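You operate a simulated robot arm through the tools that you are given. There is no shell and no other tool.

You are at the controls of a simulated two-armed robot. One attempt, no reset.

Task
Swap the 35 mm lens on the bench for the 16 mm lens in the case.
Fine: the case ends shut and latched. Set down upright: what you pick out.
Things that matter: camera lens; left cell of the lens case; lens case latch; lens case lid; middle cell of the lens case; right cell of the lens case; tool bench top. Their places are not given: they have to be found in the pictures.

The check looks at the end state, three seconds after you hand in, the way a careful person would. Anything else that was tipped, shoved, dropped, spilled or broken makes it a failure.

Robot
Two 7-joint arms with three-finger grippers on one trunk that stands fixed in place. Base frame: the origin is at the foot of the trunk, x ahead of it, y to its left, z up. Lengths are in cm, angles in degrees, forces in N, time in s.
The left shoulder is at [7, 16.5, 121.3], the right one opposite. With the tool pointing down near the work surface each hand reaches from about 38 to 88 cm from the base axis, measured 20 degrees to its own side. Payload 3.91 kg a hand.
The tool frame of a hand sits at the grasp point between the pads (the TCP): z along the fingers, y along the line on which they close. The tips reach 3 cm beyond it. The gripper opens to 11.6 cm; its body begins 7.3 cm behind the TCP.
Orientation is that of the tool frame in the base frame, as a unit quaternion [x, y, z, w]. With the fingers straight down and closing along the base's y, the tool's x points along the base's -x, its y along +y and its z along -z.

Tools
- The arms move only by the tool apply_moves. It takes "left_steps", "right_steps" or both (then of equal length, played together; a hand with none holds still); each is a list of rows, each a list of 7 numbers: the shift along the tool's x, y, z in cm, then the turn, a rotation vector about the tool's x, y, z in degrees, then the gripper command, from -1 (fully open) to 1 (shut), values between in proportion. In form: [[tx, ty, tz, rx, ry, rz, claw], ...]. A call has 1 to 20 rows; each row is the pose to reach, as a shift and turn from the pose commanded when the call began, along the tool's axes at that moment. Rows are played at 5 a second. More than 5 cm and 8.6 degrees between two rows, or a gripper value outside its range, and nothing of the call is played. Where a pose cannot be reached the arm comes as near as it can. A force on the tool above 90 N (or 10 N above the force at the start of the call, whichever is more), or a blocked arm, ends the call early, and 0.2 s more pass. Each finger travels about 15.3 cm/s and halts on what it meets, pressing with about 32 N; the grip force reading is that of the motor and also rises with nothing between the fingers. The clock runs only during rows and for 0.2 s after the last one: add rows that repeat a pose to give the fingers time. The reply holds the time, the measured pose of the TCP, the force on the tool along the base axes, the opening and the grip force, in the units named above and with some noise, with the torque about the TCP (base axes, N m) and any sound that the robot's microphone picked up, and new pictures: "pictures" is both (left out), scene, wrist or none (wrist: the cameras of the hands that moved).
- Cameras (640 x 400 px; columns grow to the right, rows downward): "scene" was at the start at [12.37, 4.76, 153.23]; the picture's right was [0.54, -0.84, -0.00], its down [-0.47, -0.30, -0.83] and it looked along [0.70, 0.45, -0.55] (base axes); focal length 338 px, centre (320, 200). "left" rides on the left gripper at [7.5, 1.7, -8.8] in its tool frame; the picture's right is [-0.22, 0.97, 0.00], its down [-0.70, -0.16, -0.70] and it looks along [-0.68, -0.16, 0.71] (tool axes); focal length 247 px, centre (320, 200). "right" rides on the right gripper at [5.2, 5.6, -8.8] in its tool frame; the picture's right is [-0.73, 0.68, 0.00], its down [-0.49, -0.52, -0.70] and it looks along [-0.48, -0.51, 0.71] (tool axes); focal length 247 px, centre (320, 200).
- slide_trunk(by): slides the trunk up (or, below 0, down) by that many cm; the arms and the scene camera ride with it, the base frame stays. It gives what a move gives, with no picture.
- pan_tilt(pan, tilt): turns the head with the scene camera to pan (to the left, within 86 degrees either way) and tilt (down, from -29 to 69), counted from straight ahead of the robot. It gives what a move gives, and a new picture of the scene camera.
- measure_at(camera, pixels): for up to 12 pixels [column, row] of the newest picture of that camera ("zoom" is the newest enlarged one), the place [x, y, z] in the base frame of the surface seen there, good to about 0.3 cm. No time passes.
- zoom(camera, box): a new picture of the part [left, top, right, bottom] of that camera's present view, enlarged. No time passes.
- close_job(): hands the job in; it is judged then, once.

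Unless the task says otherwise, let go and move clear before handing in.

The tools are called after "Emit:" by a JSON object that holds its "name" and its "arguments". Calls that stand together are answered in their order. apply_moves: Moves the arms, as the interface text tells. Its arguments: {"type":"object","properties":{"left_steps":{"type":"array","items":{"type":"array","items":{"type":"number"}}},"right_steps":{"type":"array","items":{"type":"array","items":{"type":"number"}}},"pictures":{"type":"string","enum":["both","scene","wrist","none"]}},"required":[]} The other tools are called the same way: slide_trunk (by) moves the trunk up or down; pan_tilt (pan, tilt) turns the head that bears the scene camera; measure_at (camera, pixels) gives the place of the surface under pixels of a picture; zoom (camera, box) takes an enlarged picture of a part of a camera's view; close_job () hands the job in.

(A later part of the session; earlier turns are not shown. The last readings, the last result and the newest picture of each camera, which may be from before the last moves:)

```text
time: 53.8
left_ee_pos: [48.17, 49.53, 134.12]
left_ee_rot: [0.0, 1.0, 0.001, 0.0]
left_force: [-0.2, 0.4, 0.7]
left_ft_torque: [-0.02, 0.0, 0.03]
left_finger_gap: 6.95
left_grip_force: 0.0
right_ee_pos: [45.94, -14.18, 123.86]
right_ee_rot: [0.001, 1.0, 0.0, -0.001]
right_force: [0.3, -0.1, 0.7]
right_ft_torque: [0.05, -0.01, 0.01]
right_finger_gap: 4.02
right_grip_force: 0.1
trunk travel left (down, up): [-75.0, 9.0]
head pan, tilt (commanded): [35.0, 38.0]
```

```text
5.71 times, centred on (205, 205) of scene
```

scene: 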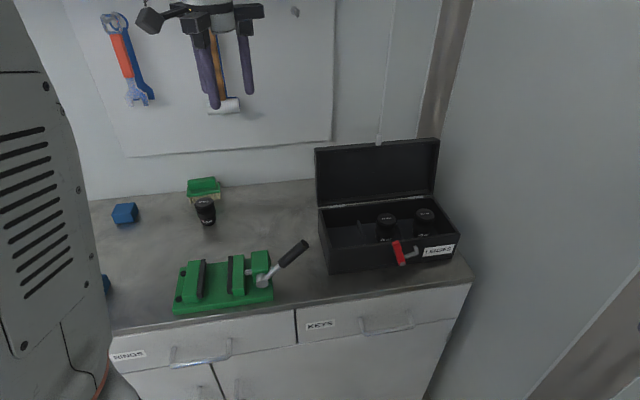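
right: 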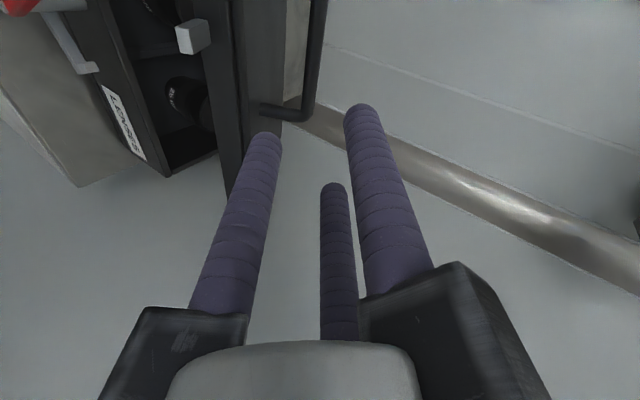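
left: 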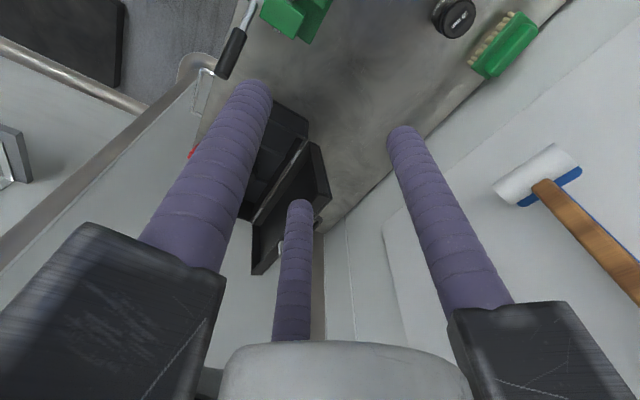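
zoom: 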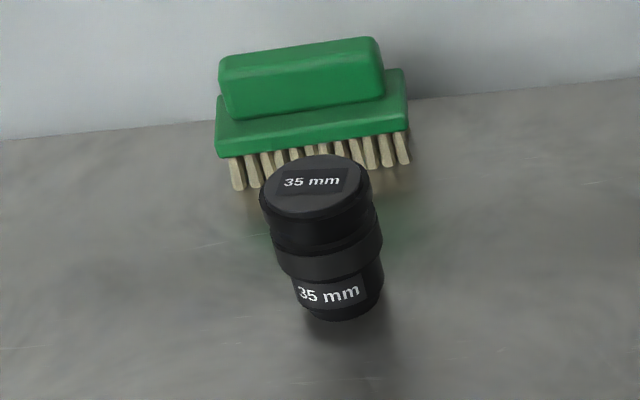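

The 16 mm lens centre comes out near (71.1,26.8) with its top at 99.15; dividers are low (93.5). I'll measure the 35 mm lens and brush, and zoom the lid to get its lean.

Emit:
{"name": "measure_at", "arguments": {"camera": "zoom", "pixels": [[312, 158], [312, 185], [265, 190], [362, 180], [315, 208], [330, 295], [340, 318], [240, 185], [320, 150], [405, 160], [400, 110], [220, 110]]}}

Emit:
{"name": "zoom", "arguments": {"camera": "scene", "box": [300, 125, 470, 215]}}

Emit:
{"name": "measure_at", "arguments": {"camera": "scene", "pixels": [[318, 152], [435, 143], [378, 150], [378, 170], [378, 190], [322, 200], [432, 185], [378, 145], [330, 180], [425, 170]]}}

```text
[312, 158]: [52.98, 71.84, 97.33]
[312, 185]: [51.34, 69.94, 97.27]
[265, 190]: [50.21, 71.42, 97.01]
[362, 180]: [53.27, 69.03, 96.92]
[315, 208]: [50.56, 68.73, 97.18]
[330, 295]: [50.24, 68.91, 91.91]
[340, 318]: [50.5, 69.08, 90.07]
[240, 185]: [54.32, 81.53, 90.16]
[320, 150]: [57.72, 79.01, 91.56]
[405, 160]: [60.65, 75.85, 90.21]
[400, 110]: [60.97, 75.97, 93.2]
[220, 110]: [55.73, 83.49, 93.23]
```

```text
3.76 times, centred on (385, 170) of scene
```

zoom: 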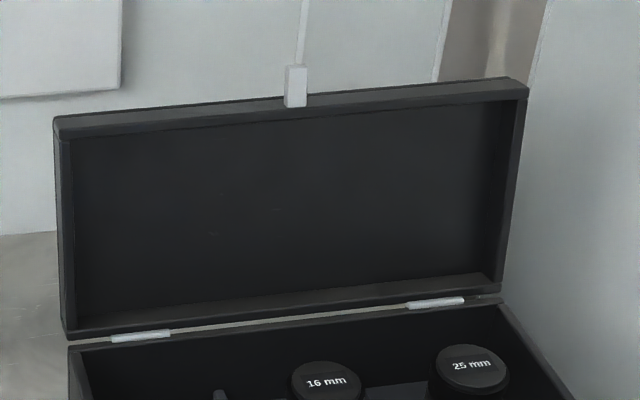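

```text
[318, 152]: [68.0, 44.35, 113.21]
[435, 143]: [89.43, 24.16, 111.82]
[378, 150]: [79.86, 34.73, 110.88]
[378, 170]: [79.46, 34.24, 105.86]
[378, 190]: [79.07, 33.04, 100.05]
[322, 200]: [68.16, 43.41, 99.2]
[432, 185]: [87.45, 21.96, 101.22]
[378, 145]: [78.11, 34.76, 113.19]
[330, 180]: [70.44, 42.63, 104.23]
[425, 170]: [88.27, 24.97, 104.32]
```

Lid leans back about 14 degrees (stable); 35 mm lens centre is (51.75,70.25) with the brush 9.7 cm behind it. I'll move the left hand, tool down and turned 15 degrees so no gripper arm points at the lid, to hover above the 16 mm lens.

Emit:
{"name": "apply_moves", "arguments": {"left_steps": [[-2.3, -2.28, 2.21, 0, 0, -1.5, -0.1], [-4.59, -4.55, 4.42, 0, 0, -3, 0], [-6.89, -6.83, 6.63, 0, 0, -4.5, 0], [-9.18, -9.11, 8.84, 0, 0, -6, 0], [-11.48, -11.39, 11.05, 0, 0, -7.5, 0], [-13.77, -13.66, 13.26, 0, 0, -9, 0], [-16.07, -15.94, 15.47, 0, 0, -10.5, 0], [-18.36, -18.22, 17.68, 0, 0, -12, 0], [-20.66, -20.49, 19.89, 0, 0, -13.5, 0], [-22.95, -22.77, 22.1, 0, 0, -15, 0], [-22.95, -22.77, 22.1, 0, 0, -15, 0]]}}

```text
time: 56.2
left_ee_pos: [71.01, 26.88, 112.01]
left_ee_rot: [-0.13, 0.991, 0.0, 0.002]
left_force: [-1.8, -0.1, 0.2]
left_ft_torque: [-0.04, -0.02, 0.02]
left_finger_gap: 5.81
left_grip_force: 0.1
right_ee_pos: [45.96, -13.9, 124.1]
right_ee_rot: [0.001, 1.0, -0.001, 0.0]
right_force: [-1.1, -0.7, -0.3]
right_ft_torque: [-0.03, -0.07, -0.01]
right_finger_gap: 4.0
right_grip_force: 0.1
trunk travel left (down, up): [-75.0, 9.0]
head pan, tilt (commanded): [35.0, 38.0]
```

scene: 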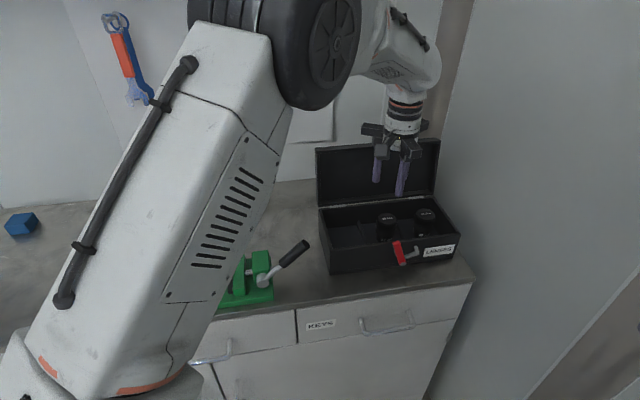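
left: 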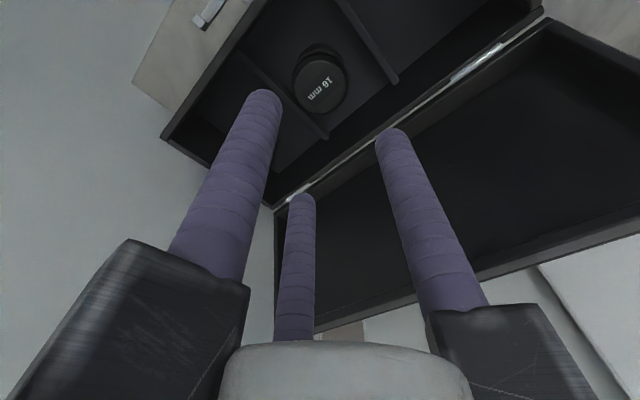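

The hand hovers over the case and its camera sees the 16 mm lens top at (320,83). I'll refine the lens centre with that camera.

Emit:
{"name": "measure_at", "arguments": {"camera": "left", "pixels": [[320, 83], [298, 75], [344, 95], [330, 62], [310, 105], [305, 55], [260, 100], [395, 130]]}}

Emit:
{"name": "zoom", "arguments": {"camera": "left", "box": [240, 20, 400, 140]}}

Emit:
{"name": "zoom", "arguments": {"camera": "scene", "box": [310, 110, 480, 290]}}

```text
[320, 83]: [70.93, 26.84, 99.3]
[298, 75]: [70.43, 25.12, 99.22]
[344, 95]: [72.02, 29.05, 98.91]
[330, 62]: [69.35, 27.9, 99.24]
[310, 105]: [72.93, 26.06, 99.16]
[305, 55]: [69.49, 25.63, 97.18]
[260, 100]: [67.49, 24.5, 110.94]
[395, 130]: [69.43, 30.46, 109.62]
```

```text
3.33 times, centred on (320, 80) of left
```

zoom: 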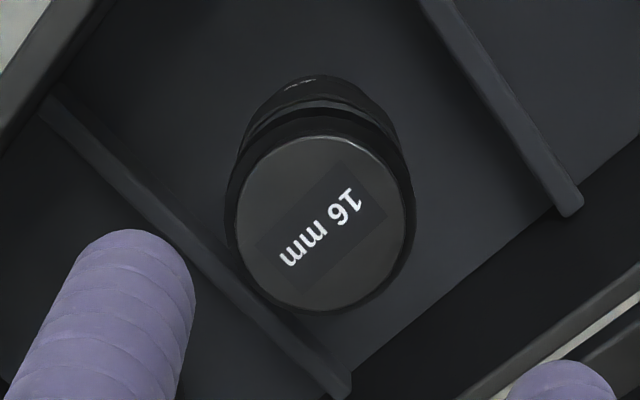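

```text
2.22 times, centred on (395, 200) of scene
```

zoom: 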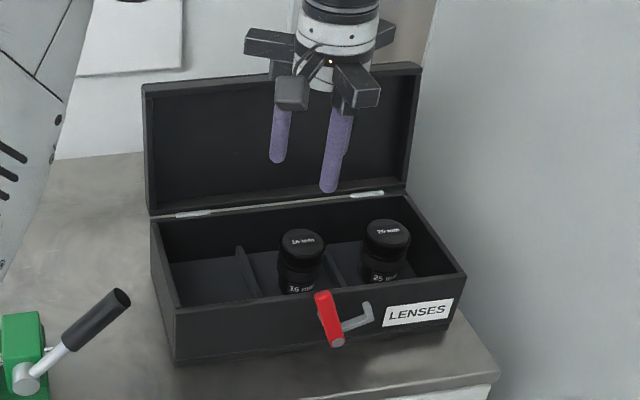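

Both cameras agree on the centre (71.1,26.9), and the hand is within 0.1 cm of it. I'll descend to just above the lens top and check the fingers around it.

Emit:
{"name": "apply_moves", "arguments": {"left_steps": [[-0.03, 0, 2.2, 0, 0, 0, 0], [-0.05, 0, 4.4, 0, 0, 0, 0], [-0.08, 0, 6.6, 0, 0, 0, 0], [-0.1, 0, 8.5, 0, 0, 0, 0], [-0.1, 0, 8.5, 0, 0, 0, 0]]}}

Emit:
{"name": "zoom", "arguments": {"camera": "scene", "box": [330, 140, 470, 280]}}

Emit:
{"name": "zoom", "arguments": {"camera": "left", "box": [200, 20, 460, 220]}}

```text
time: 57.4
left_ee_pos: [71.12, 27.04, 103.44]
left_ee_rot: [-0.13, 0.992, 0.001, 0.001]
left_force: [-0.1, 0.7, 0.1]
left_ft_torque: [-0.01, 0.0, 0.01]
left_finger_gap: 5.79
left_grip_force: 0.0
right_ee_pos: [45.97, -13.99, 124.04]
right_ee_rot: [0.001, 1.0, -0.001, -0.001]
right_force: [0.2, -0.3, 0.0]
right_ft_torque: [0.02, -0.01, -0.01]
right_finger_gap: 4.01
right_grip_force: 0.0
trunk travel left (down, up): [-75.0, 9.0]
head pan, tilt (commanded): [35.0, 38.0]
```

scene: 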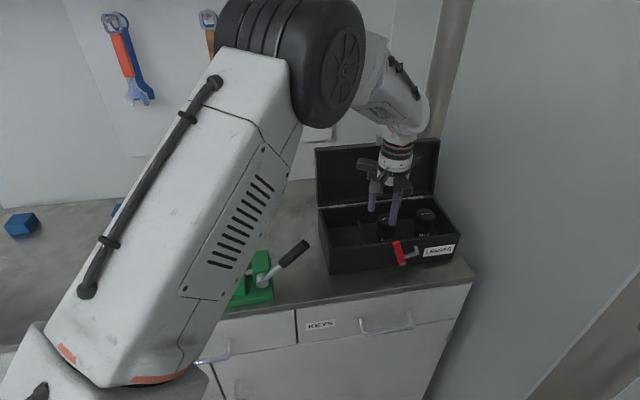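
left: 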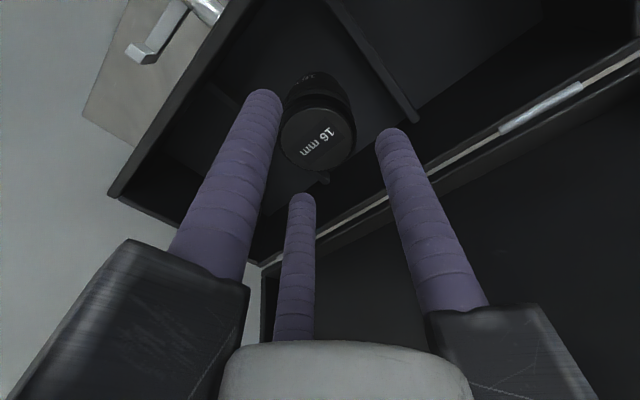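

```text
2.86 times, centred on (400, 210) of scene
```

zoom: 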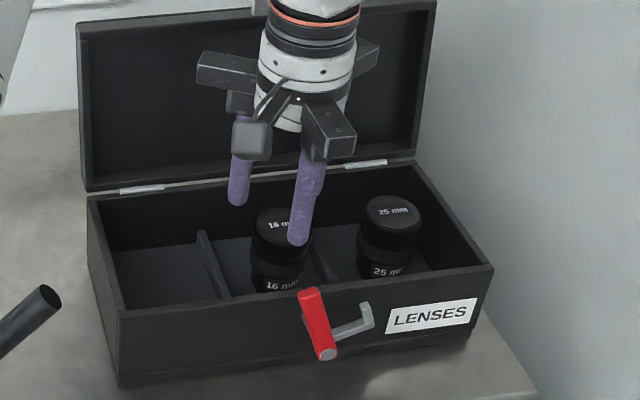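

```text
2.00 times, centred on (330, 120) of left
```

zoom: 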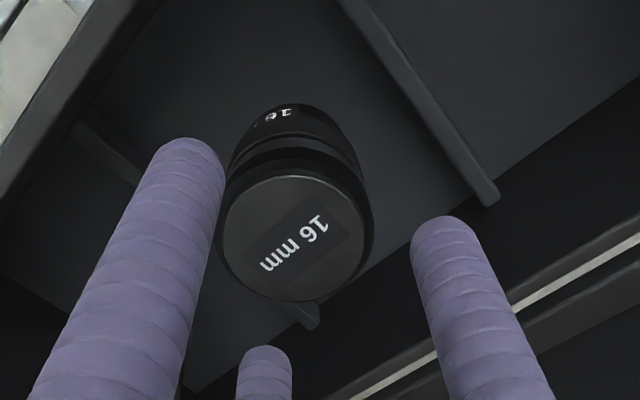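

The lens top at (318,140) matches the gripper axis projection, so alignment is right. I'll descend to z≈97.3 and close on the lens.

Emit:
{"name": "apply_moves", "arguments": {"left_steps": [[0, -0.05, 1.6, 0, 0, 0, 0], [0, -0.1, 3.2, 0, 0, 0, 0], [0, -0.1, 4.8, 0, 0, 0, 0], [0, -0.1, 6.1, 0, 0, 0, 0], [0, -0.1, 6.1, 0, 0, 0, 0]]}}

Emit:
{"name": "zoom", "arguments": {"camera": "scene", "box": [330, 140, 470, 280]}}

```text
time: 58.6
left_ee_pos: [71.32, 26.96, 97.29]
left_ee_rot: [-0.13, 0.991, 0.0, 0.0]
left_force: [-0.2, -0.7, 0.6]
left_ft_torque: [0.0, 0.04, -0.02]
left_finger_gap: 5.77
left_grip_force: 0.1
right_ee_pos: [45.98, -14.03, 124.14]
right_ee_rot: [0.001, 1.0, 0.0, 0.0]
right_force: [0.2, -0.5, -0.3]
right_ft_torque: [0.02, 0.01, 0.03]
right_finger_gap: 3.98
right_grip_force: 0.1
trunk travel left (down, up): [-75.0, 9.0]
head pan, tilt (commanded): [35.0, 38.0]
```

scene: 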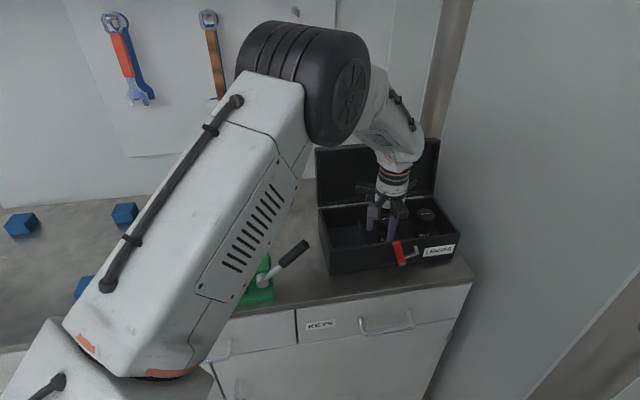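
left: 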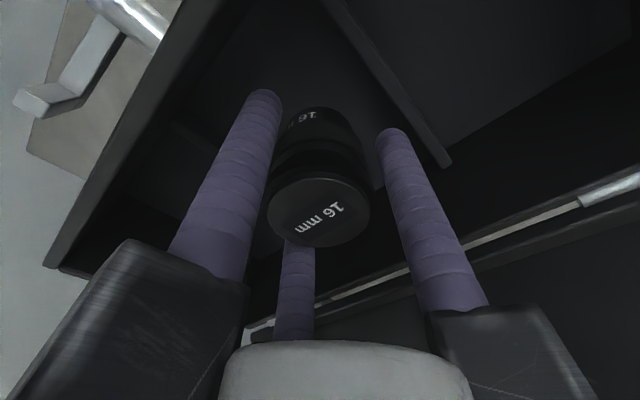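

```text
2.86 times, centred on (400, 210) of scene
```

zoom: 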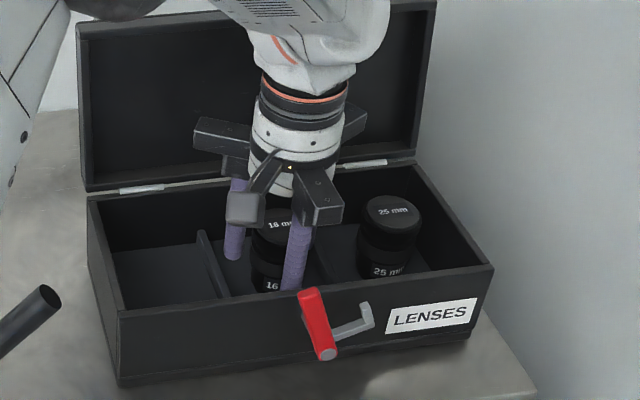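

The fingers stand evenly around the lens with tips near z=94.3. I'll close the grip.

Emit:
{"name": "apply_moves", "arguments": {"left_steps": [[0, 0, 0, 0, 0, 0, 0.2], [0, 0, 0, 0, 0, 0, 0.35], [0, 0, 0, 0, 0, 0, 0.6], [0, 0, 0, 0, 0, 0, 1], [0, 0, 0, 0, 0, 0, 1], [0, 0, 0, 0, 0, 0, 1]]}}

```text
time: 60.0
left_ee_pos: [71.22, 26.88, 97.36]
left_ee_rot: [-0.13, 0.992, 0.0, 0.001]
left_force: [0.6, -1.1, 3.6]
left_ft_torque: [-0.12, -0.04, 0.0]
left_finger_gap: 4.75
left_grip_force: 31.5
right_ee_pos: [45.97, -14.03, 123.99]
right_ee_rot: [0.001, 1.0, 0.0, 0.001]
right_force: [0.2, 0.8, 1.0]
right_ft_torque: [-0.04, -0.02, -0.04]
right_finger_gap: 3.99
right_grip_force: 0.1
trunk travel left (down, up): [-75.0, 9.0]
head pan, tilt (commanded): [35.0, 38.0]
```

scene: 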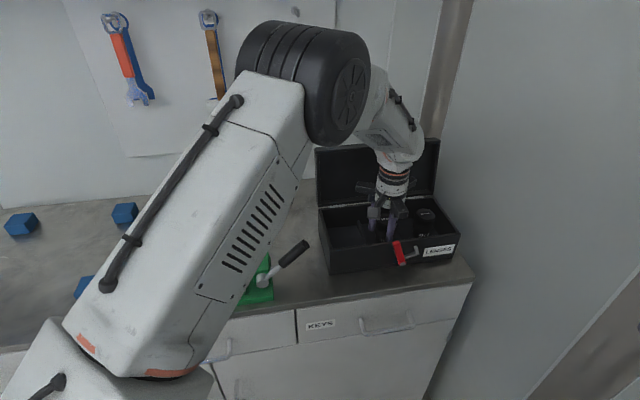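
left: 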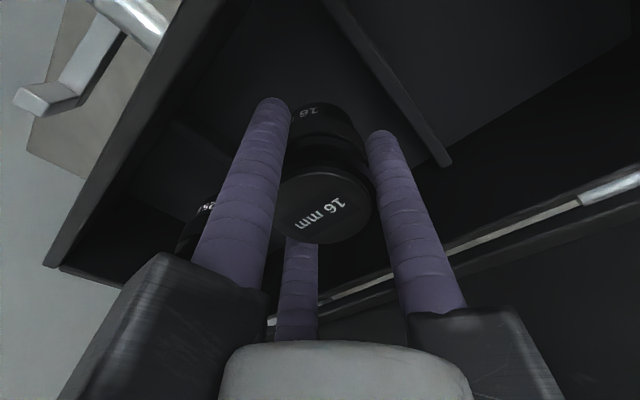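

The grip holds at a 4.75 cm gap with 31.5 N. I'll lift the lens straight up out of the case.

Emit:
{"name": "apply_moves", "arguments": {"left_steps": [[0, 0, -0.6, 0, 0, 0, 1], [0, 0, -1.5, 0, 0, 0, 1], [0, 0, -3, 0, 0, 0, 1], [0, 0, -5, 0, 0, 0, 1], [0, 0, -7.5, 0, 0, 0, 1], [0, 0, -10, 0, 0, 0, 1], [0, 0, -13, 0, 0, 0, 1], [0, 0, -15.6, 0, 0, 0, 1]]}}

Emit:
{"name": "zoom", "arguments": {"camera": "scene", "box": [310, 110, 480, 290]}}

```text
time: 61.8
left_ee_pos: [70.94, 26.84, 112.9]
left_ee_rot: [-0.131, 0.991, 0.0, 0.0]
left_force: [0.4, 0.7, -2.3]
left_ft_torque: [0.02, -0.04, 0.04]
left_finger_gap: 4.72
left_grip_force: 32.2
right_ee_pos: [45.92, -13.99, 124.01]
right_ee_rot: [0.001, 1.0, 0.0, -0.001]
right_force: [0.1, 0.6, -0.7]
right_ft_torque: [-0.02, 0.01, 0.05]
right_finger_gap: 4.0
right_grip_force: 0.1
trunk travel left (down, up): [-75.0, 9.0]
head pan, tilt (commanded): [35.0, 38.0]
```

scene: 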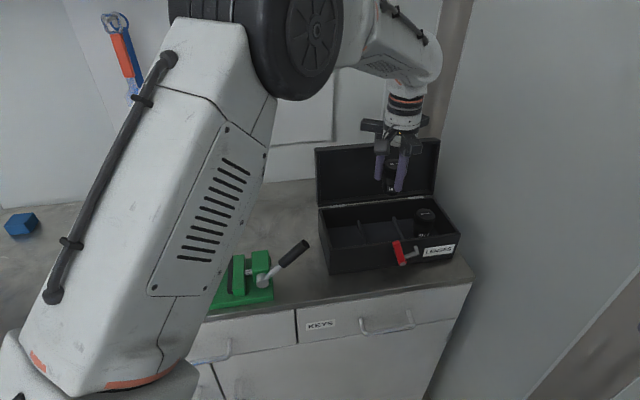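
left: 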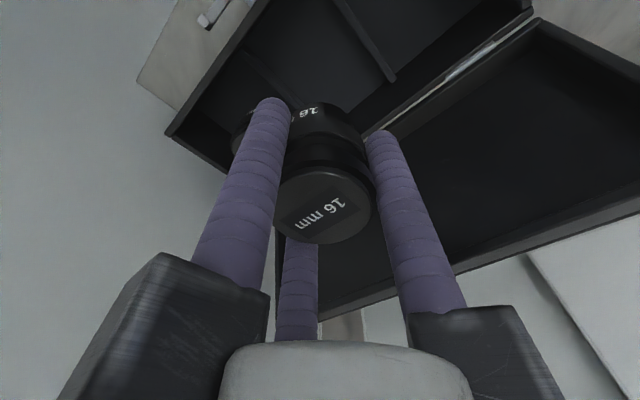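

```text
2.22 times, centred on (395, 200) of scene
```

zoom: 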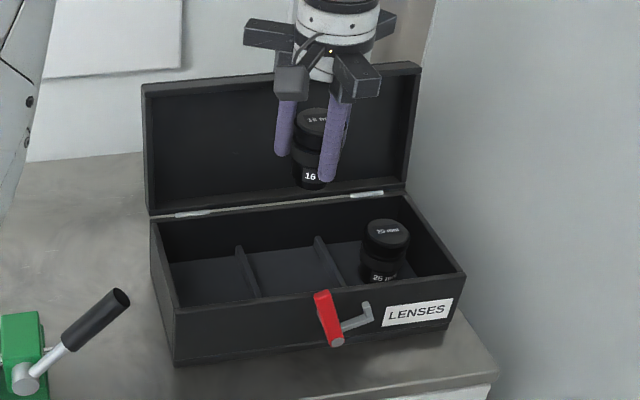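

The 16 mm lens is out and upright. I'll carry it left along the case front line, clear of the open lid, then to a clear bench spot near (57.5,58.5).

Emit:
{"name": "apply_moves", "arguments": {"left_steps": [[1.86, 3.26, 0, 0, 0, 0, 1], [3.73, 6.52, 0, 0, 0, 0, 1], [5.59, 9.78, 0, 0, 0, 0, 1], [7.45, 13.03, 0, 0, 0, 0, 1], [9.31, 16.29, 0, 0, 0, 0, 1], [11.18, 19.55, 0, 0, 0, 0, 1], [13.04, 22.81, 0, 0, 0, 0, 1], [10.99, 25.63, 0, 0, 0, 0, 1], [8.94, 28.44, 0, 0, 0, 0, 1], [6.89, 31.26, 0, 0, 0, 0, 1], [4.84, 34.07, 0, 0, 0, 0, 1], [4.84, 34.07, 0, 0, 0, 0, 1]]}}

```text
time: 64.4
left_ee_pos: [57.6, 58.64, 112.84]
left_ee_rot: [-0.131, 0.991, 0.001, 0.0]
left_force: [1.4, -1.1, -2.1]
left_ft_torque: [0.01, -0.01, 0.01]
left_finger_gap: 4.75
left_grip_force: 31.4
right_ee_pos: [46.07, -13.94, 123.98]
right_ee_rot: [0.001, 1.0, 0.0, 0.0]
right_force: [-0.4, -0.2, 0.0]
right_ft_torque: [0.0, 0.0, 0.0]
right_finger_gap: 4.01
right_grip_force: 0.1
trunk travel left (down, up): [-75.0, 9.0]
head pan, tilt (commanded): [35.0, 38.0]
```

scene: 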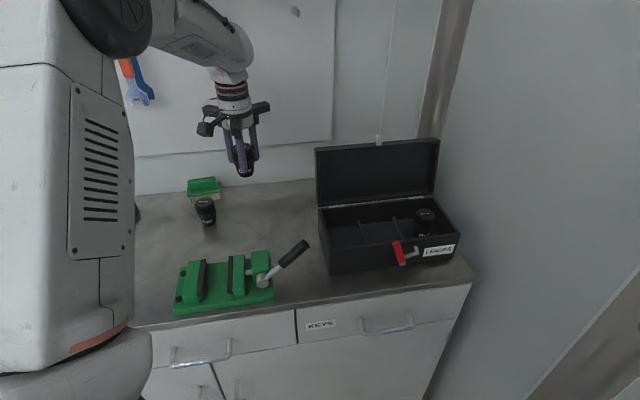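
left: 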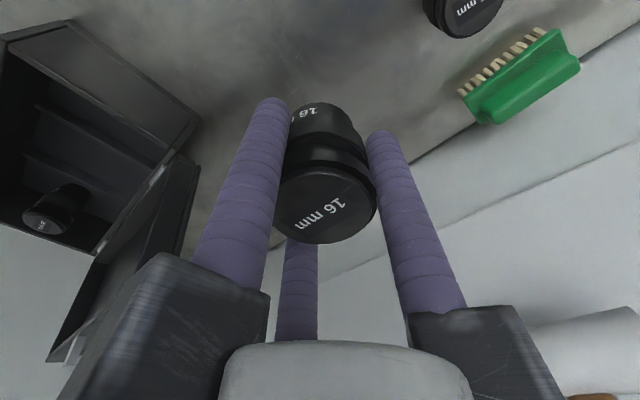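

The lens hangs over a clear bench spot, 13 cm from the 35 mm. I'll lower it to about 1 cm above the bench.

Emit:
{"name": "apply_moves", "arguments": {"left_steps": [[0, 0, 2.5, 0, 0, 0, 1], [0, 0, 5, 0, 0, 0, 1], [0, 0, 7.5, 0, 0, 0, 1], [0, 0, 10, 0, 0, 0, 1], [0, 0, 12.5, 0, 0, 0, 1], [0, 0, 14.5, 0, 0, 0, 1], [0, 0, 16, 0, 0, 0, 1], [0, 0, 16.5, 0, 0, 0, 1], [0, 0, 16.5, 0, 0, 0, 1]]}}

Emit:
{"name": "zoom", "arguments": {"camera": "scene", "box": [180, 150, 300, 250]}}

```text
time: 66.4
left_ee_pos: [57.86, 58.56, 96.35]
left_ee_rot: [-0.13, 0.992, 0.0, 0.0]
left_force: [-1.2, -0.5, -2.4]
left_ft_torque: [0.01, 0.02, -0.01]
left_finger_gap: 4.75
left_grip_force: 31.8
right_ee_pos: [45.97, -13.87, 123.94]
right_ee_rot: [0.001, 1.0, -0.001, 0.0]
right_force: [0.2, 0.3, 0.0]
right_ft_torque: [-0.01, 0.01, 0.02]
right_finger_gap: 4.0
right_grip_force: 0.0
trunk travel left (down, up): [-75.0, 9.0]
head pan, tilt (commanded): [35.0, 38.0]
```

scene: 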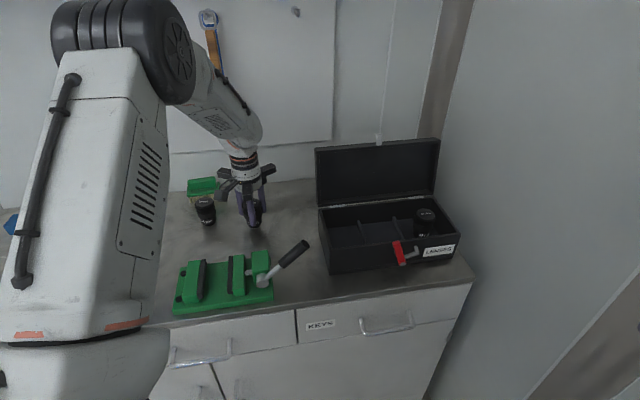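
left: 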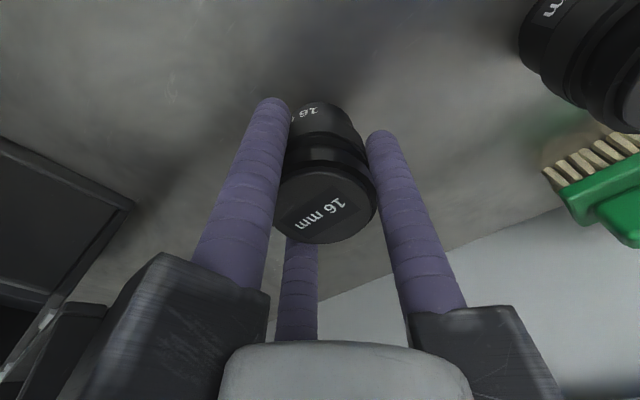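

```text
4.00 times, centred on (240, 200) of scene
```

zoom: 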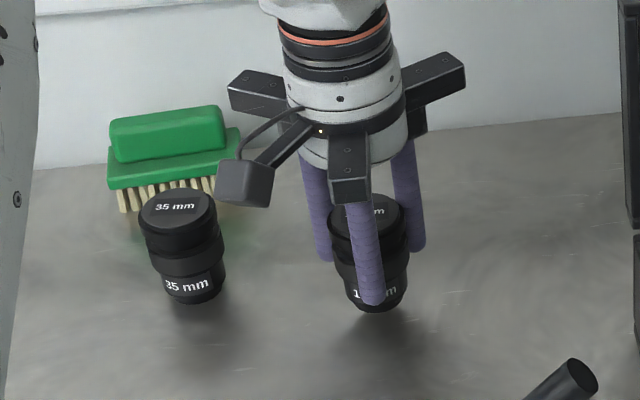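

About 0.9 cm remains to the bench; the weight reads 2.4 N. I'll lower in small steps and watch the vertical force.

Emit:
{"name": "apply_moves", "arguments": {"left_steps": [[0, 0, 0.25, 0, 0, 0, 1], [0, 0, 0.5, 0, 0, 0, 1], [0, 0, 0.7, 0, 0, 0, 1], [0, 0, 0.7, 0, 0, 0, 1]], "pictures": "wrist"}}

```text
time: 67.4
left_ee_pos: [57.71, 58.66, 95.77]
left_ee_rot: [-0.13, 0.992, -0.001, 0.0]
left_force: [-0.1, -0.7, -1.6]
left_ft_torque: [-0.04, 0.01, 0.0]
left_finger_gap: 4.76
left_grip_force: 32.2
right_ee_pos: [45.9, -13.83, 124.03]
right_ee_rot: [0.001, 1.0, -0.001, 0.001]
right_force: [-0.6, -0.1, 0.2]
right_ft_torque: [0.01, 0.0, -0.02]
right_finger_gap: 4.01
right_grip_force: 0.0
trunk travel left (down, up): [-75.0, 9.0]
head pan, tilt (commanded): [35.0, 38.0]
```

left: 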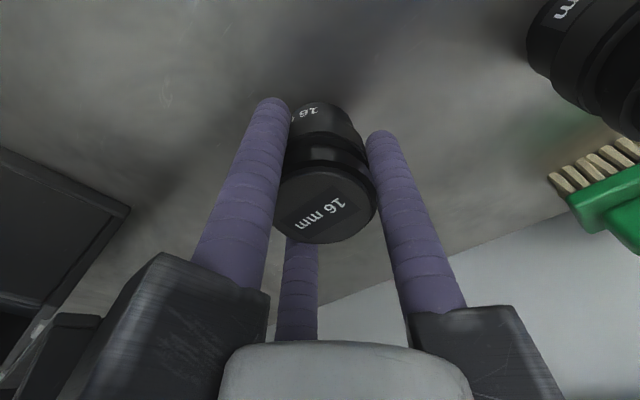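

Still hanging (vertical force -1.6 N at z=95.8). I'll go down further in 0.15 cm steps.

Emit:
{"name": "apply_moves", "arguments": {"left_steps": [[0, 0, 0.15, 0, 0, 0, 1], [0, 0, 0.3, 0, 0, 0, 1], [0, 0, 0.3, 0, 0, 0, 1]], "pictures": "none"}}

```text
time: 68.2
left_ee_pos: [57.7, 58.63, 95.51]
left_ee_rot: [-0.13, 0.991, 0.001, 0.0]
left_force: [-0.6, -0.6, -2.2]
left_ft_torque: [0.0, 0.0, -0.02]
left_finger_gap: 4.73
left_grip_force: 31.7
right_ee_pos: [45.98, -13.95, 124.0]
right_ee_rot: [0.001, 1.0, -0.001, 0.0]
right_force: [-0.1, 0.5, 0.9]
right_ft_torque: [0.02, -0.01, -0.03]
right_finger_gap: 4.01
right_grip_force: 0.0
trunk travel left (down, up): [-75.0, 9.0]
head pan, tilt (commanded): [35.0, 38.0]
```

Emit:
{"name": "apply_moves", "arguments": {"left_steps": [[0, 0, 0.1, 0, 0, 0, 1], [0, 0, 0.2, 0, 0, 0, 1], [0, 0, 0.2, 0, 0, 0, 1]], "pictures": "none"}}

```text
time: 69.0
left_ee_pos: [57.66, 58.61, 95.39]
left_ee_rot: [-0.131, 0.991, 0.001, 0.001]
left_force: [-0.2, 0.6, 2.9]
left_ft_torque: [-0.07, 0.04, -0.02]
left_finger_gap: 4.74
left_grip_force: 32.1
right_ee_pos: [45.9, -13.97, 124.09]
right_ee_rot: [0.001, 1.0, 0.001, 0.0]
right_force: [0.0, 0.9, -0.3]
right_ft_torque: [-0.02, 0.01, -0.01]
right_finger_gap: 3.99
right_grip_force: 0.1
trunk travel left (down, up): [-75.0, 9.0]
head pan, tilt (commanded): [35.0, 38.0]
```

The vertical force flipped to +2.9 N: the lens stands on the bench. I'll open the fingers gently and rise straight up.

Emit:
{"name": "apply_moves", "arguments": {"left_steps": [[0, 0, 0, 0, 0, 0, 0.1], [0, 0, 0, 0, 0, 0, 0], [0, 0, 0, 0, 0, 0, -0.1], [0, 0, 0, 0, 0, 0, -0.1], [0, 0, -1, 0, 0, 0, -0.1], [0, 0, -3, 0, 0, 0, -0.1], [0, 0, -6, 0, 0, 0, -0.1], [0, 0, -9, 0, 0, 0, -0.1], [0, 0, -12, 0, 0, 0, -0.1]]}}

Emit:
{"name": "zoom", "arguments": {"camera": "scene", "box": [180, 150, 300, 250]}}

```text
time: 71.0
left_ee_pos: [57.68, 58.49, 107.36]
left_ee_rot: [-0.13, 0.992, 0.001, 0.001]
left_force: [-0.3, -0.2, -0.3]
left_ft_torque: [0.02, 0.0, -0.04]
left_finger_gap: 6.38
left_grip_force: 0.0
right_ee_pos: [45.97, -13.98, 123.96]
right_ee_rot: [0.002, 1.0, 0.0, 0.0]
right_force: [0.1, 0.6, -0.9]
right_ft_torque: [0.0, -0.02, -0.01]
right_finger_gap: 3.98
right_grip_force: 0.0
trunk travel left (down, up): [-75.0, 9.0]
head pan, tilt (commanded): [35.0, 38.0]
```

scene: 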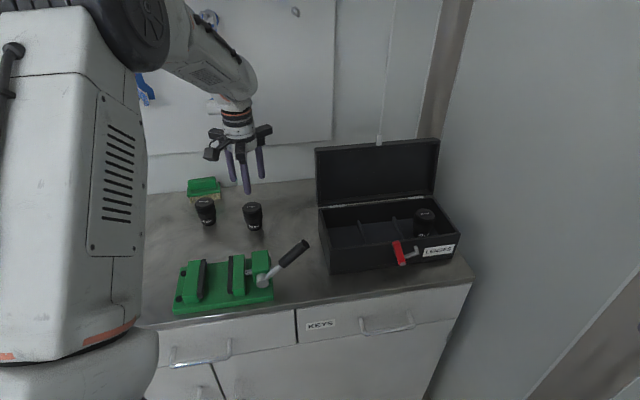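
left: 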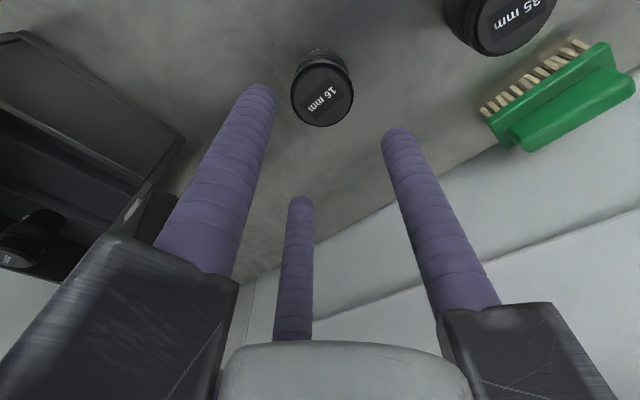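

```text
4.00 times, centred on (240, 200) of scene
```

zoom: 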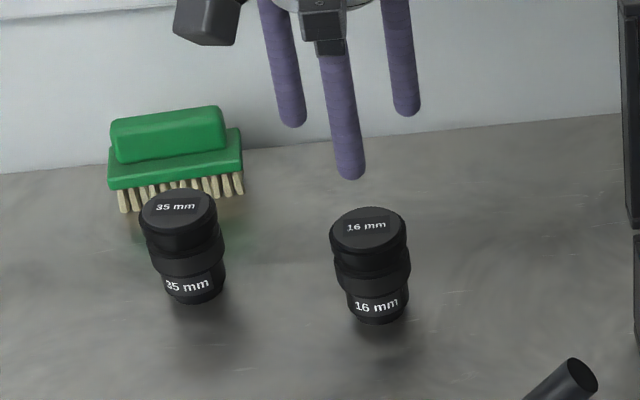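

The 16 mm lens stands upright on the bench. I'll move over the 35 mm lens.

Emit:
{"name": "apply_moves", "arguments": {"left_steps": [[0.67, 3.22, -0.2, 0, 0, 0, -0.1], [1.34, 6.45, -0.4, 0, 0, 0, 0], [2.01, 9.68, -0.6, 0, 0, 0, 0], [2.68, 12.9, -0.6, 0, 0, 0, 0], [2.68, 12.9, -0.6, 0, 0, 0, 0]]}}

Emit:
{"name": "measure_at", "arguments": {"camera": "left", "pixels": [[322, 90], [295, 90], [350, 90], [322, 65], [322, 115], [310, 75], [335, 105]]}}

Emit:
{"name": "zoom", "arguments": {"camera": "left", "box": [200, 20, 460, 220]}}

```text
time: 72.2
left_ee_pos: [51.9, 70.31, 107.83]
left_ee_rot: [-0.13, 0.992, 0.001, 0.0]
left_force: [0.6, 0.6, -0.2]
left_ft_torque: [0.01, 0.0, -0.01]
left_finger_gap: 5.77
left_grip_force: 0.1
right_ee_pos: [45.92, -14.15, 124.02]
right_ee_rot: [0.001, 1.0, 0.0, 0.0]
right_force: [0.0, -0.1, 0.9]
right_ft_torque: [0.03, 0.02, 0.0]
right_finger_gap: 3.99
right_grip_force: 0.1
trunk travel left (down, up): [-75.0, 9.0]
head pan, tilt (commanded): [35.0, 38.0]
```

scene: 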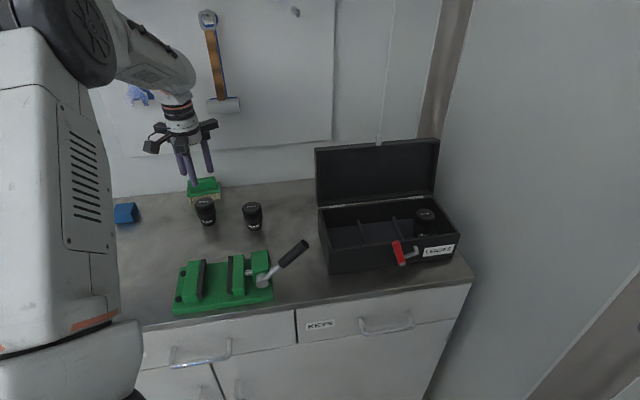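
left: 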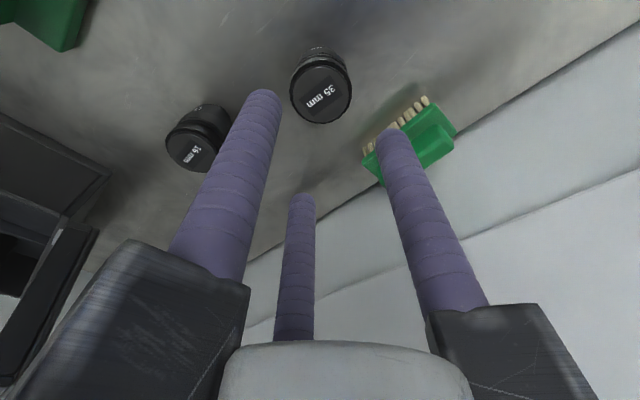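

```text
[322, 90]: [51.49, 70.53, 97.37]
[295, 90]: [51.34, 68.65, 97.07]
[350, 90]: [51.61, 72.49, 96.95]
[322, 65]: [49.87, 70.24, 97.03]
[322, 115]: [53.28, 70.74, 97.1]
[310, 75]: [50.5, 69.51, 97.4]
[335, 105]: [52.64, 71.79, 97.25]
```

```text
2.00 times, centred on (330, 120) of left
```

zoom: 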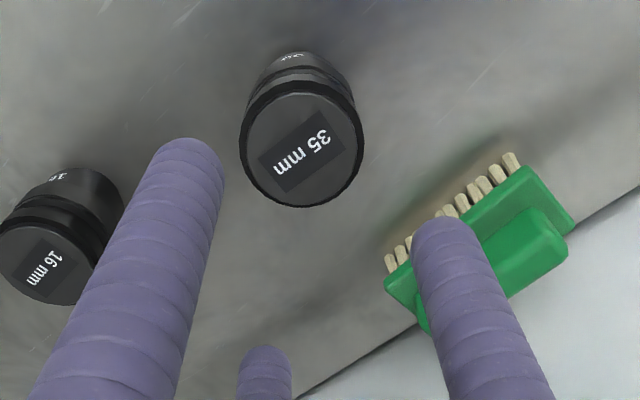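

The 35 mm lens top at (321,94.5) matches the gripper axis within about 0.1 cm. I'll descend around it to z≈95.5.

Emit:
{"name": "apply_moves", "arguments": {"left_steps": [[0.05, 0.05, 2.5, 0, 0, 0, 0], [0.05, 0.05, 5, 0, 0, 0, 0], [0.05, 0.05, 7, 0, 0, 0, 0], [0.05, 0.05, 9, 0, 0, 0, 0], [0.05, 0.05, 11, 0, 0, 0, 0], [0.05, 0.05, 12.3, 0, 0, 0, 0], [0.05, 0.05, 12.3, 0, 0, 0, 0]]}}

Emit:
{"name": "zoom", "arguments": {"camera": "scene", "box": [140, 150, 260, 250]}}

```text
time: 73.8
left_ee_pos: [51.78, 70.25, 95.53]
left_ee_rot: [-0.131, 0.991, 0.001, 0.0]
left_force: [0.1, 0.4, -0.2]
left_ft_torque: [-0.01, -0.02, 0.0]
left_finger_gap: 5.8
left_grip_force: 0.0
right_ee_pos: [45.97, -13.91, 124.1]
right_ee_rot: [0.0, 1.0, 0.0, 0.0]
right_force: [-0.5, -0.3, 0.1]
right_ft_torque: [-0.01, 0.05, 0.0]
right_finger_gap: 4.01
right_grip_force: 0.1
trunk travel left (down, up): [-75.0, 9.0]
head pan, tilt (commanded): [35.0, 38.0]
```

scene: 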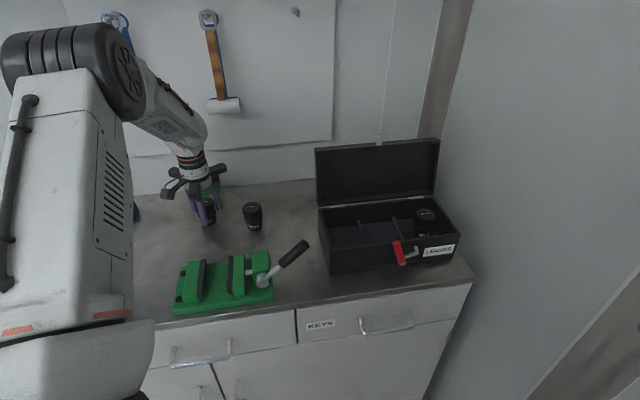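
left: 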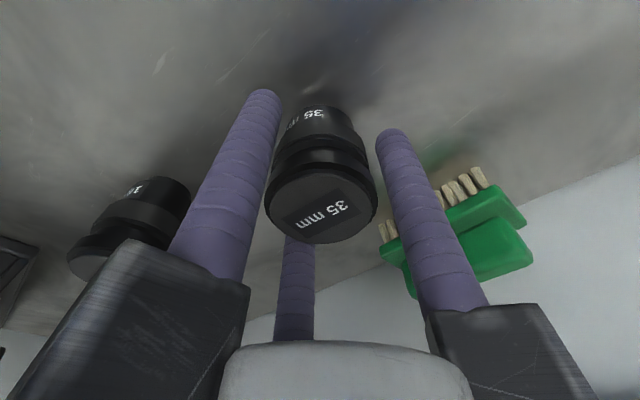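

```text
4.00 times, centred on (200, 200) of scene
```

zoom: 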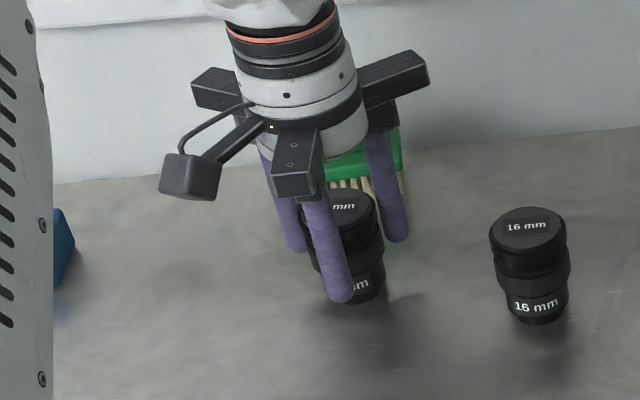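

The fingers are around the 35 mm lens without touching it. I'll close and lift it straight up.

Emit:
{"name": "apply_moves", "arguments": {"left_steps": [[0, 0, 0, 0, 0, 0, 0.2], [0, 0, 0, 0, 0, 0, 0.35], [0, 0, 0, 0, 0, 0, 0.6], [0, 0, 0, 0, 0, 0, 1], [0, 0, 0, 0, 0, 0, 1], [0, 0, 0, 0, 0, 0, 1], [0, 0, -0.6, 0, 0, 0, 1], [0, 0, -1.5, 0, 0, 0, 1], [0, 0, -3, 0, 0, 0, 1], [0, 0, -5, 0, 0, 0, 1], [0, 0, -7.5, 0, 0, 0, 1], [0, 0, -10, 0, 0, 0, 1], [0, 0, -13, 0, 0, 0, 1], [0, 0, -17, 0, 0, 0, 1]]}}

Emit:
{"name": "zoom", "arguments": {"camera": "scene", "box": [120, 110, 280, 240]}}

```text
time: 76.8
left_ee_pos: [51.51, 70.14, 112.73]
left_ee_rot: [-0.13, 0.991, 0.001, 0.001]
left_force: [-0.7, -0.6, -1.7]
left_ft_torque: [0.02, -0.01, -0.02]
left_finger_gap: 4.74
left_grip_force: 32.0
right_ee_pos: [46.04, -14.03, 124.05]
right_ee_rot: [0.001, 1.0, 0.001, 0.0]
right_force: [0.1, -0.1, 0.2]
right_ft_torque: [0.03, 0.0, 0.0]
right_finger_gap: 4.0
right_grip_force: 0.0
trunk travel left (down, up): [-75.0, 9.0]
head pan, tilt (commanded): [35.0, 38.0]
```

scene: 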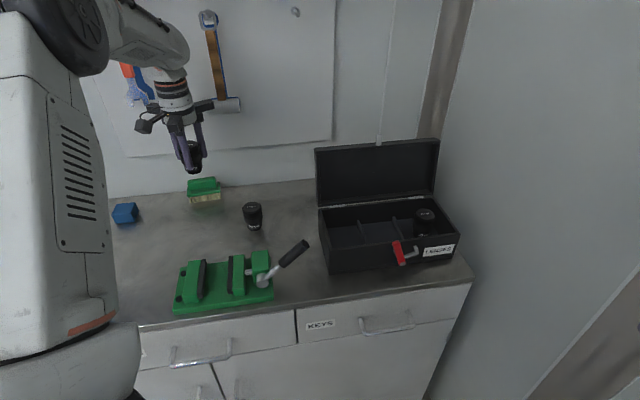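
left: 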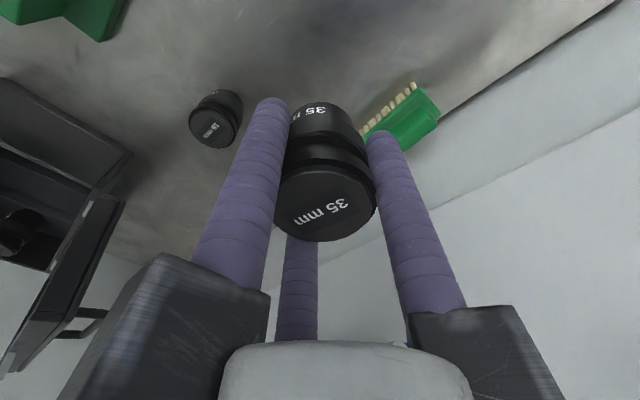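

```text
3.08 times, centred on (200, 175) of scene
```

zoom: 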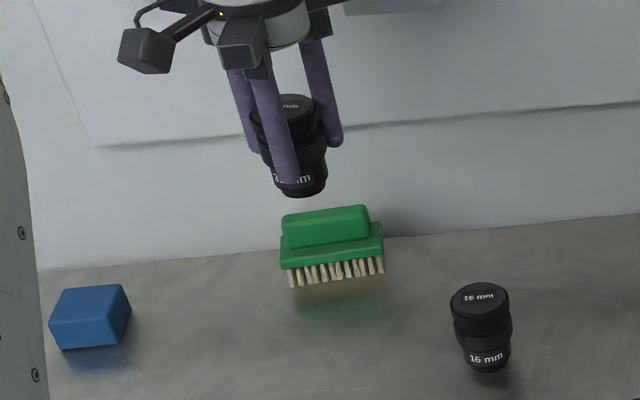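

The 35 mm lens is up and upright in the grip. I'll carry it back the same way: out in front of the lid line, then along to above the middle cell.

Emit:
{"name": "apply_moves", "arguments": {"left_steps": [[0.9, -4, 0, 0, 0, 0, 1], [1.8, -8, 0, 0, 0, 0, 1], [2.7, -12, 0, 0, 0, 0, 1], [3.6, -16, 0, 0, 0, 0, 1], [4.5, -20, 0, 0, 0, 0, 1], [5.41, -24.02, 0, 0, 0, 0, 1], [3.53, -27.29, 0, 0, 0, 0, 1], [1.66, -30.56, 0, 0, 0, 0, 1], [-0.22, -33.83, 0, 0, 0, 0, 1], [-2.09, -37.1, 0, 0, 0, 0, 1], [-3.97, -40.37, 0, 0, 0, 0, 1], [-5.85, -43.63, 0, 0, 0, 0, 1], [-7.72, -46.9, 0, 0, 0, 0, 1], [-7.72, -46.9, 0, 0, 0, 0, 1]]}}

Emit:
{"name": "zoom", "arguments": {"camera": "scene", "box": [310, 110, 480, 290]}}

```text
time: 79.8
left_ee_pos: [71.3, 27.13, 112.53]
left_ee_rot: [-0.131, 0.991, 0.0, 0.0]
left_force: [-0.2, -0.1, -1.9]
left_ft_torque: [-0.03, -0.02, 0.01]
left_finger_gap: 4.77
left_grip_force: 31.4
right_ee_pos: [45.94, -13.92, 124.04]
right_ee_rot: [0.002, 1.0, -0.001, 0.0]
right_force: [0.0, 0.0, -0.1]
right_ft_torque: [-0.03, 0.01, -0.01]
right_finger_gap: 4.02
right_grip_force: 0.0
trunk travel left (down, up): [-75.0, 9.0]
head pan, tilt (commanded): [35.0, 38.0]
```

scene: 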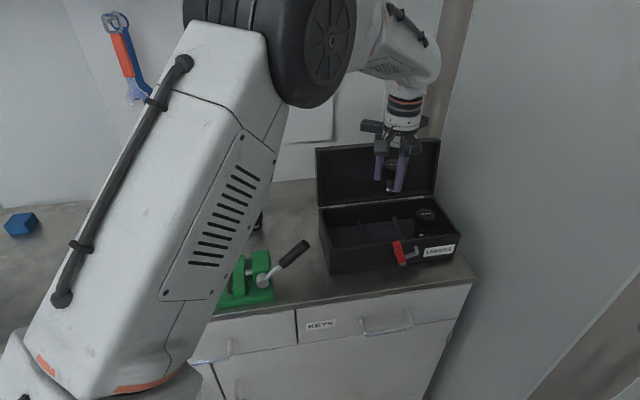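
left: 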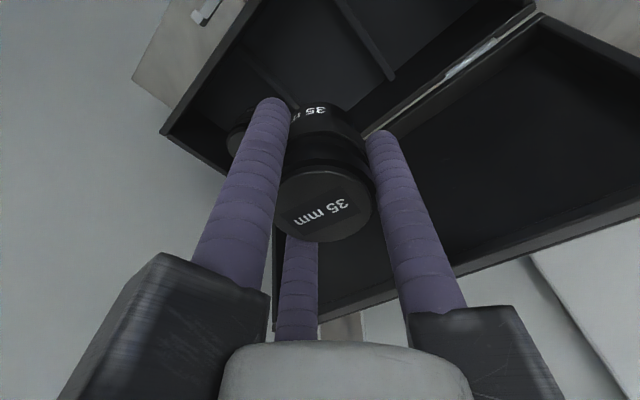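

```text
2.22 times, centred on (395, 200) of scene
```

zoom: 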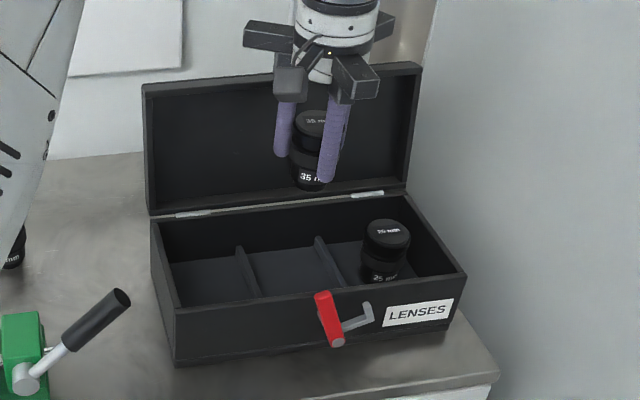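

The lens is above the middle cell. I'll centre it on the old lens spot and lower it to about 1 cm above the cell floor.

Emit:
{"name": "apply_moves", "arguments": {"left_steps": [[0.12, -0.11, 2, 0, 0, 0, 1], [0.25, -0.22, 4.5, 0, 0, 0, 1], [0.25, -0.22, 7, 0, 0, 0, 1], [0.25, -0.22, 9.5, 0, 0, 0, 1], [0.25, -0.22, 11.5, 0, 0, 0, 1], [0.25, -0.22, 13, 0, 0, 0, 1], [0.25, -0.22, 14.2, 0, 0, 0, 1], [0.25, -0.22, 14.2, 0, 0, 0, 1]]}}

Emit:
{"name": "zoom", "arguments": {"camera": "scene", "box": [330, 140, 470, 280]}}

```text
time: 81.6
left_ee_pos: [71.12, 26.82, 98.29]
left_ee_rot: [-0.131, 0.991, 0.0, 0.0]
left_force: [-0.7, -1.8, -2.6]
left_ft_torque: [0.0, 0.0, 0.01]
left_finger_gap: 4.75
left_grip_force: 31.6
right_ee_pos: [45.98, -13.92, 124.07]
right_ee_rot: [0.001, 1.0, 0.0, 0.0]
right_force: [-0.2, -0.9, 0.2]
right_ft_torque: [0.03, -0.01, 0.0]
right_finger_gap: 4.0
right_grip_force: 0.1
trunk travel left (down, up): [-75.0, 9.0]
head pan, tilt (commanded): [35.0, 38.0]
```

scene: 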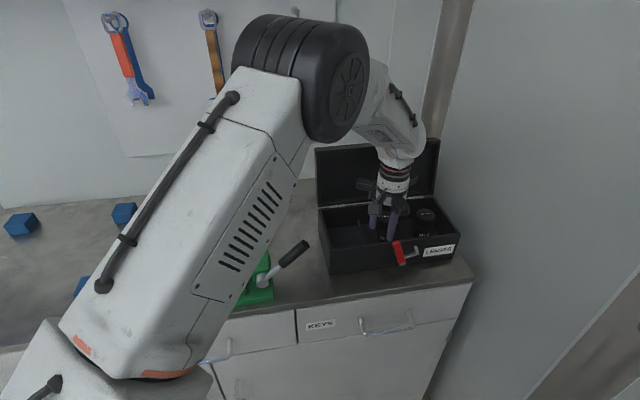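
left: 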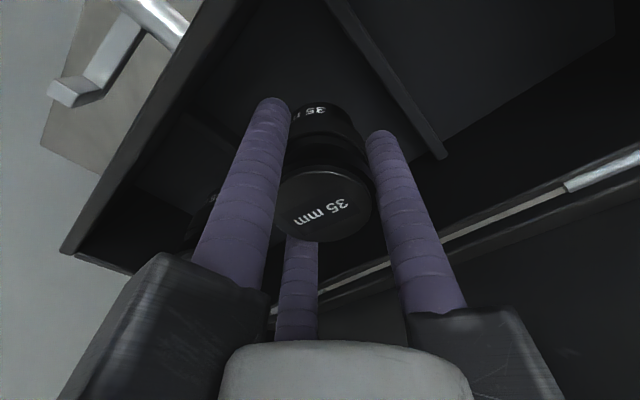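

```text
2.86 times, centred on (400, 210) of scene
```

zoom: 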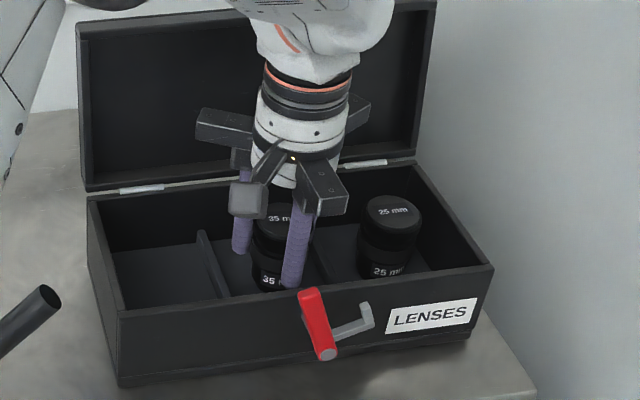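

The lens is in the middle cell, just above the floor. I'll lower in small steps to touchdown.

Emit:
{"name": "apply_moves", "arguments": {"left_steps": [[0, 0, 0.25, 0, 0, 0, 1], [0, 0, 0.5, 0, 0, 0, 1], [0, 0, 0.65, 0, 0, 0, 1], [0, 0, 0.65, 0, 0, 0, 1]], "pictures": "none"}}

Emit:
{"name": "apply_moves", "arguments": {"left_steps": [[0, 0, 0.1, 0, 0, 0, 1], [0, 0, 0.2, 0, 0, 0, 1], [0, 0, 0.2, 0, 0, 0, 1]], "pictures": "none"}}

```text
time: 82.6
left_ee_pos: [71.05, 26.68, 97.61]
left_ee_rot: [-0.13, 0.992, 0.0, -0.001]
left_force: [-0.9, 0.0, -1.9]
left_ft_torque: [0.0, -0.01, 0.0]
left_finger_gap: 4.74
left_grip_force: 32.3
right_ee_pos: [46.09, -13.94, 123.93]
right_ee_rot: [0.001, 1.0, 0.0, -0.001]
right_force: [0.3, -0.3, -0.1]
right_ft_torque: [-0.02, -0.02, 0.01]
right_finger_gap: 4.02
right_grip_force: 0.1
trunk travel left (down, up): [-75.0, 9.0]
head pan, tilt (commanded): [35.0, 38.0]
```

```text
time: 83.4
left_ee_pos: [71.2, 26.77, 97.36]
left_ee_rot: [-0.13, 0.991, 0.001, -0.001]
left_force: [0.4, 0.0, -1.6]
left_ft_torque: [-0.01, 0.03, -0.05]
left_finger_gap: 4.75
left_grip_force: 32.8
right_ee_pos: [46.08, -14.0, 123.96]
right_ee_rot: [0.001, 1.0, 0.0, 0.0]
right_force: [-0.2, -0.4, 0.2]
right_ft_torque: [0.0, -0.03, -0.03]
right_finger_gap: 3.98
right_grip_force: 0.0
trunk travel left (down, up): [-75.0, 9.0]
head pan, tilt (commanded): [35.0, 38.0]
```

Still carrying its weight at z=97.4. Another 0.2 cm in small steps.

Emit:
{"name": "apply_moves", "arguments": {"left_steps": [[0, 0, 0.1, 0, 0, 0, 1], [0, 0, 0.2, 0, 0, 0, 1], [0, 0, 0.2, 0, 0, 0, 1]], "pictures": "none"}}

```text
time: 84.2
left_ee_pos: [71.15, 26.72, 97.4]
left_ee_rot: [-0.13, 0.992, 0.001, 0.002]
left_force: [2.4, 1.2, 12.7]
left_ft_torque: [0.02, 0.1, -0.07]
left_finger_gap: 4.73
left_grip_force: 31.4
right_ee_pos: [45.84, -13.96, 124.12]
right_ee_rot: [0.001, 1.0, 0.0, 0.0]
right_force: [-0.8, -0.5, 0.6]
right_ft_torque: [-0.01, 0.03, -0.01]
right_finger_gap: 4.0
right_grip_force: 0.0
trunk travel left (down, up): [-75.0, 9.0]
head pan, tilt (commanded): [35.0, 38.0]
```

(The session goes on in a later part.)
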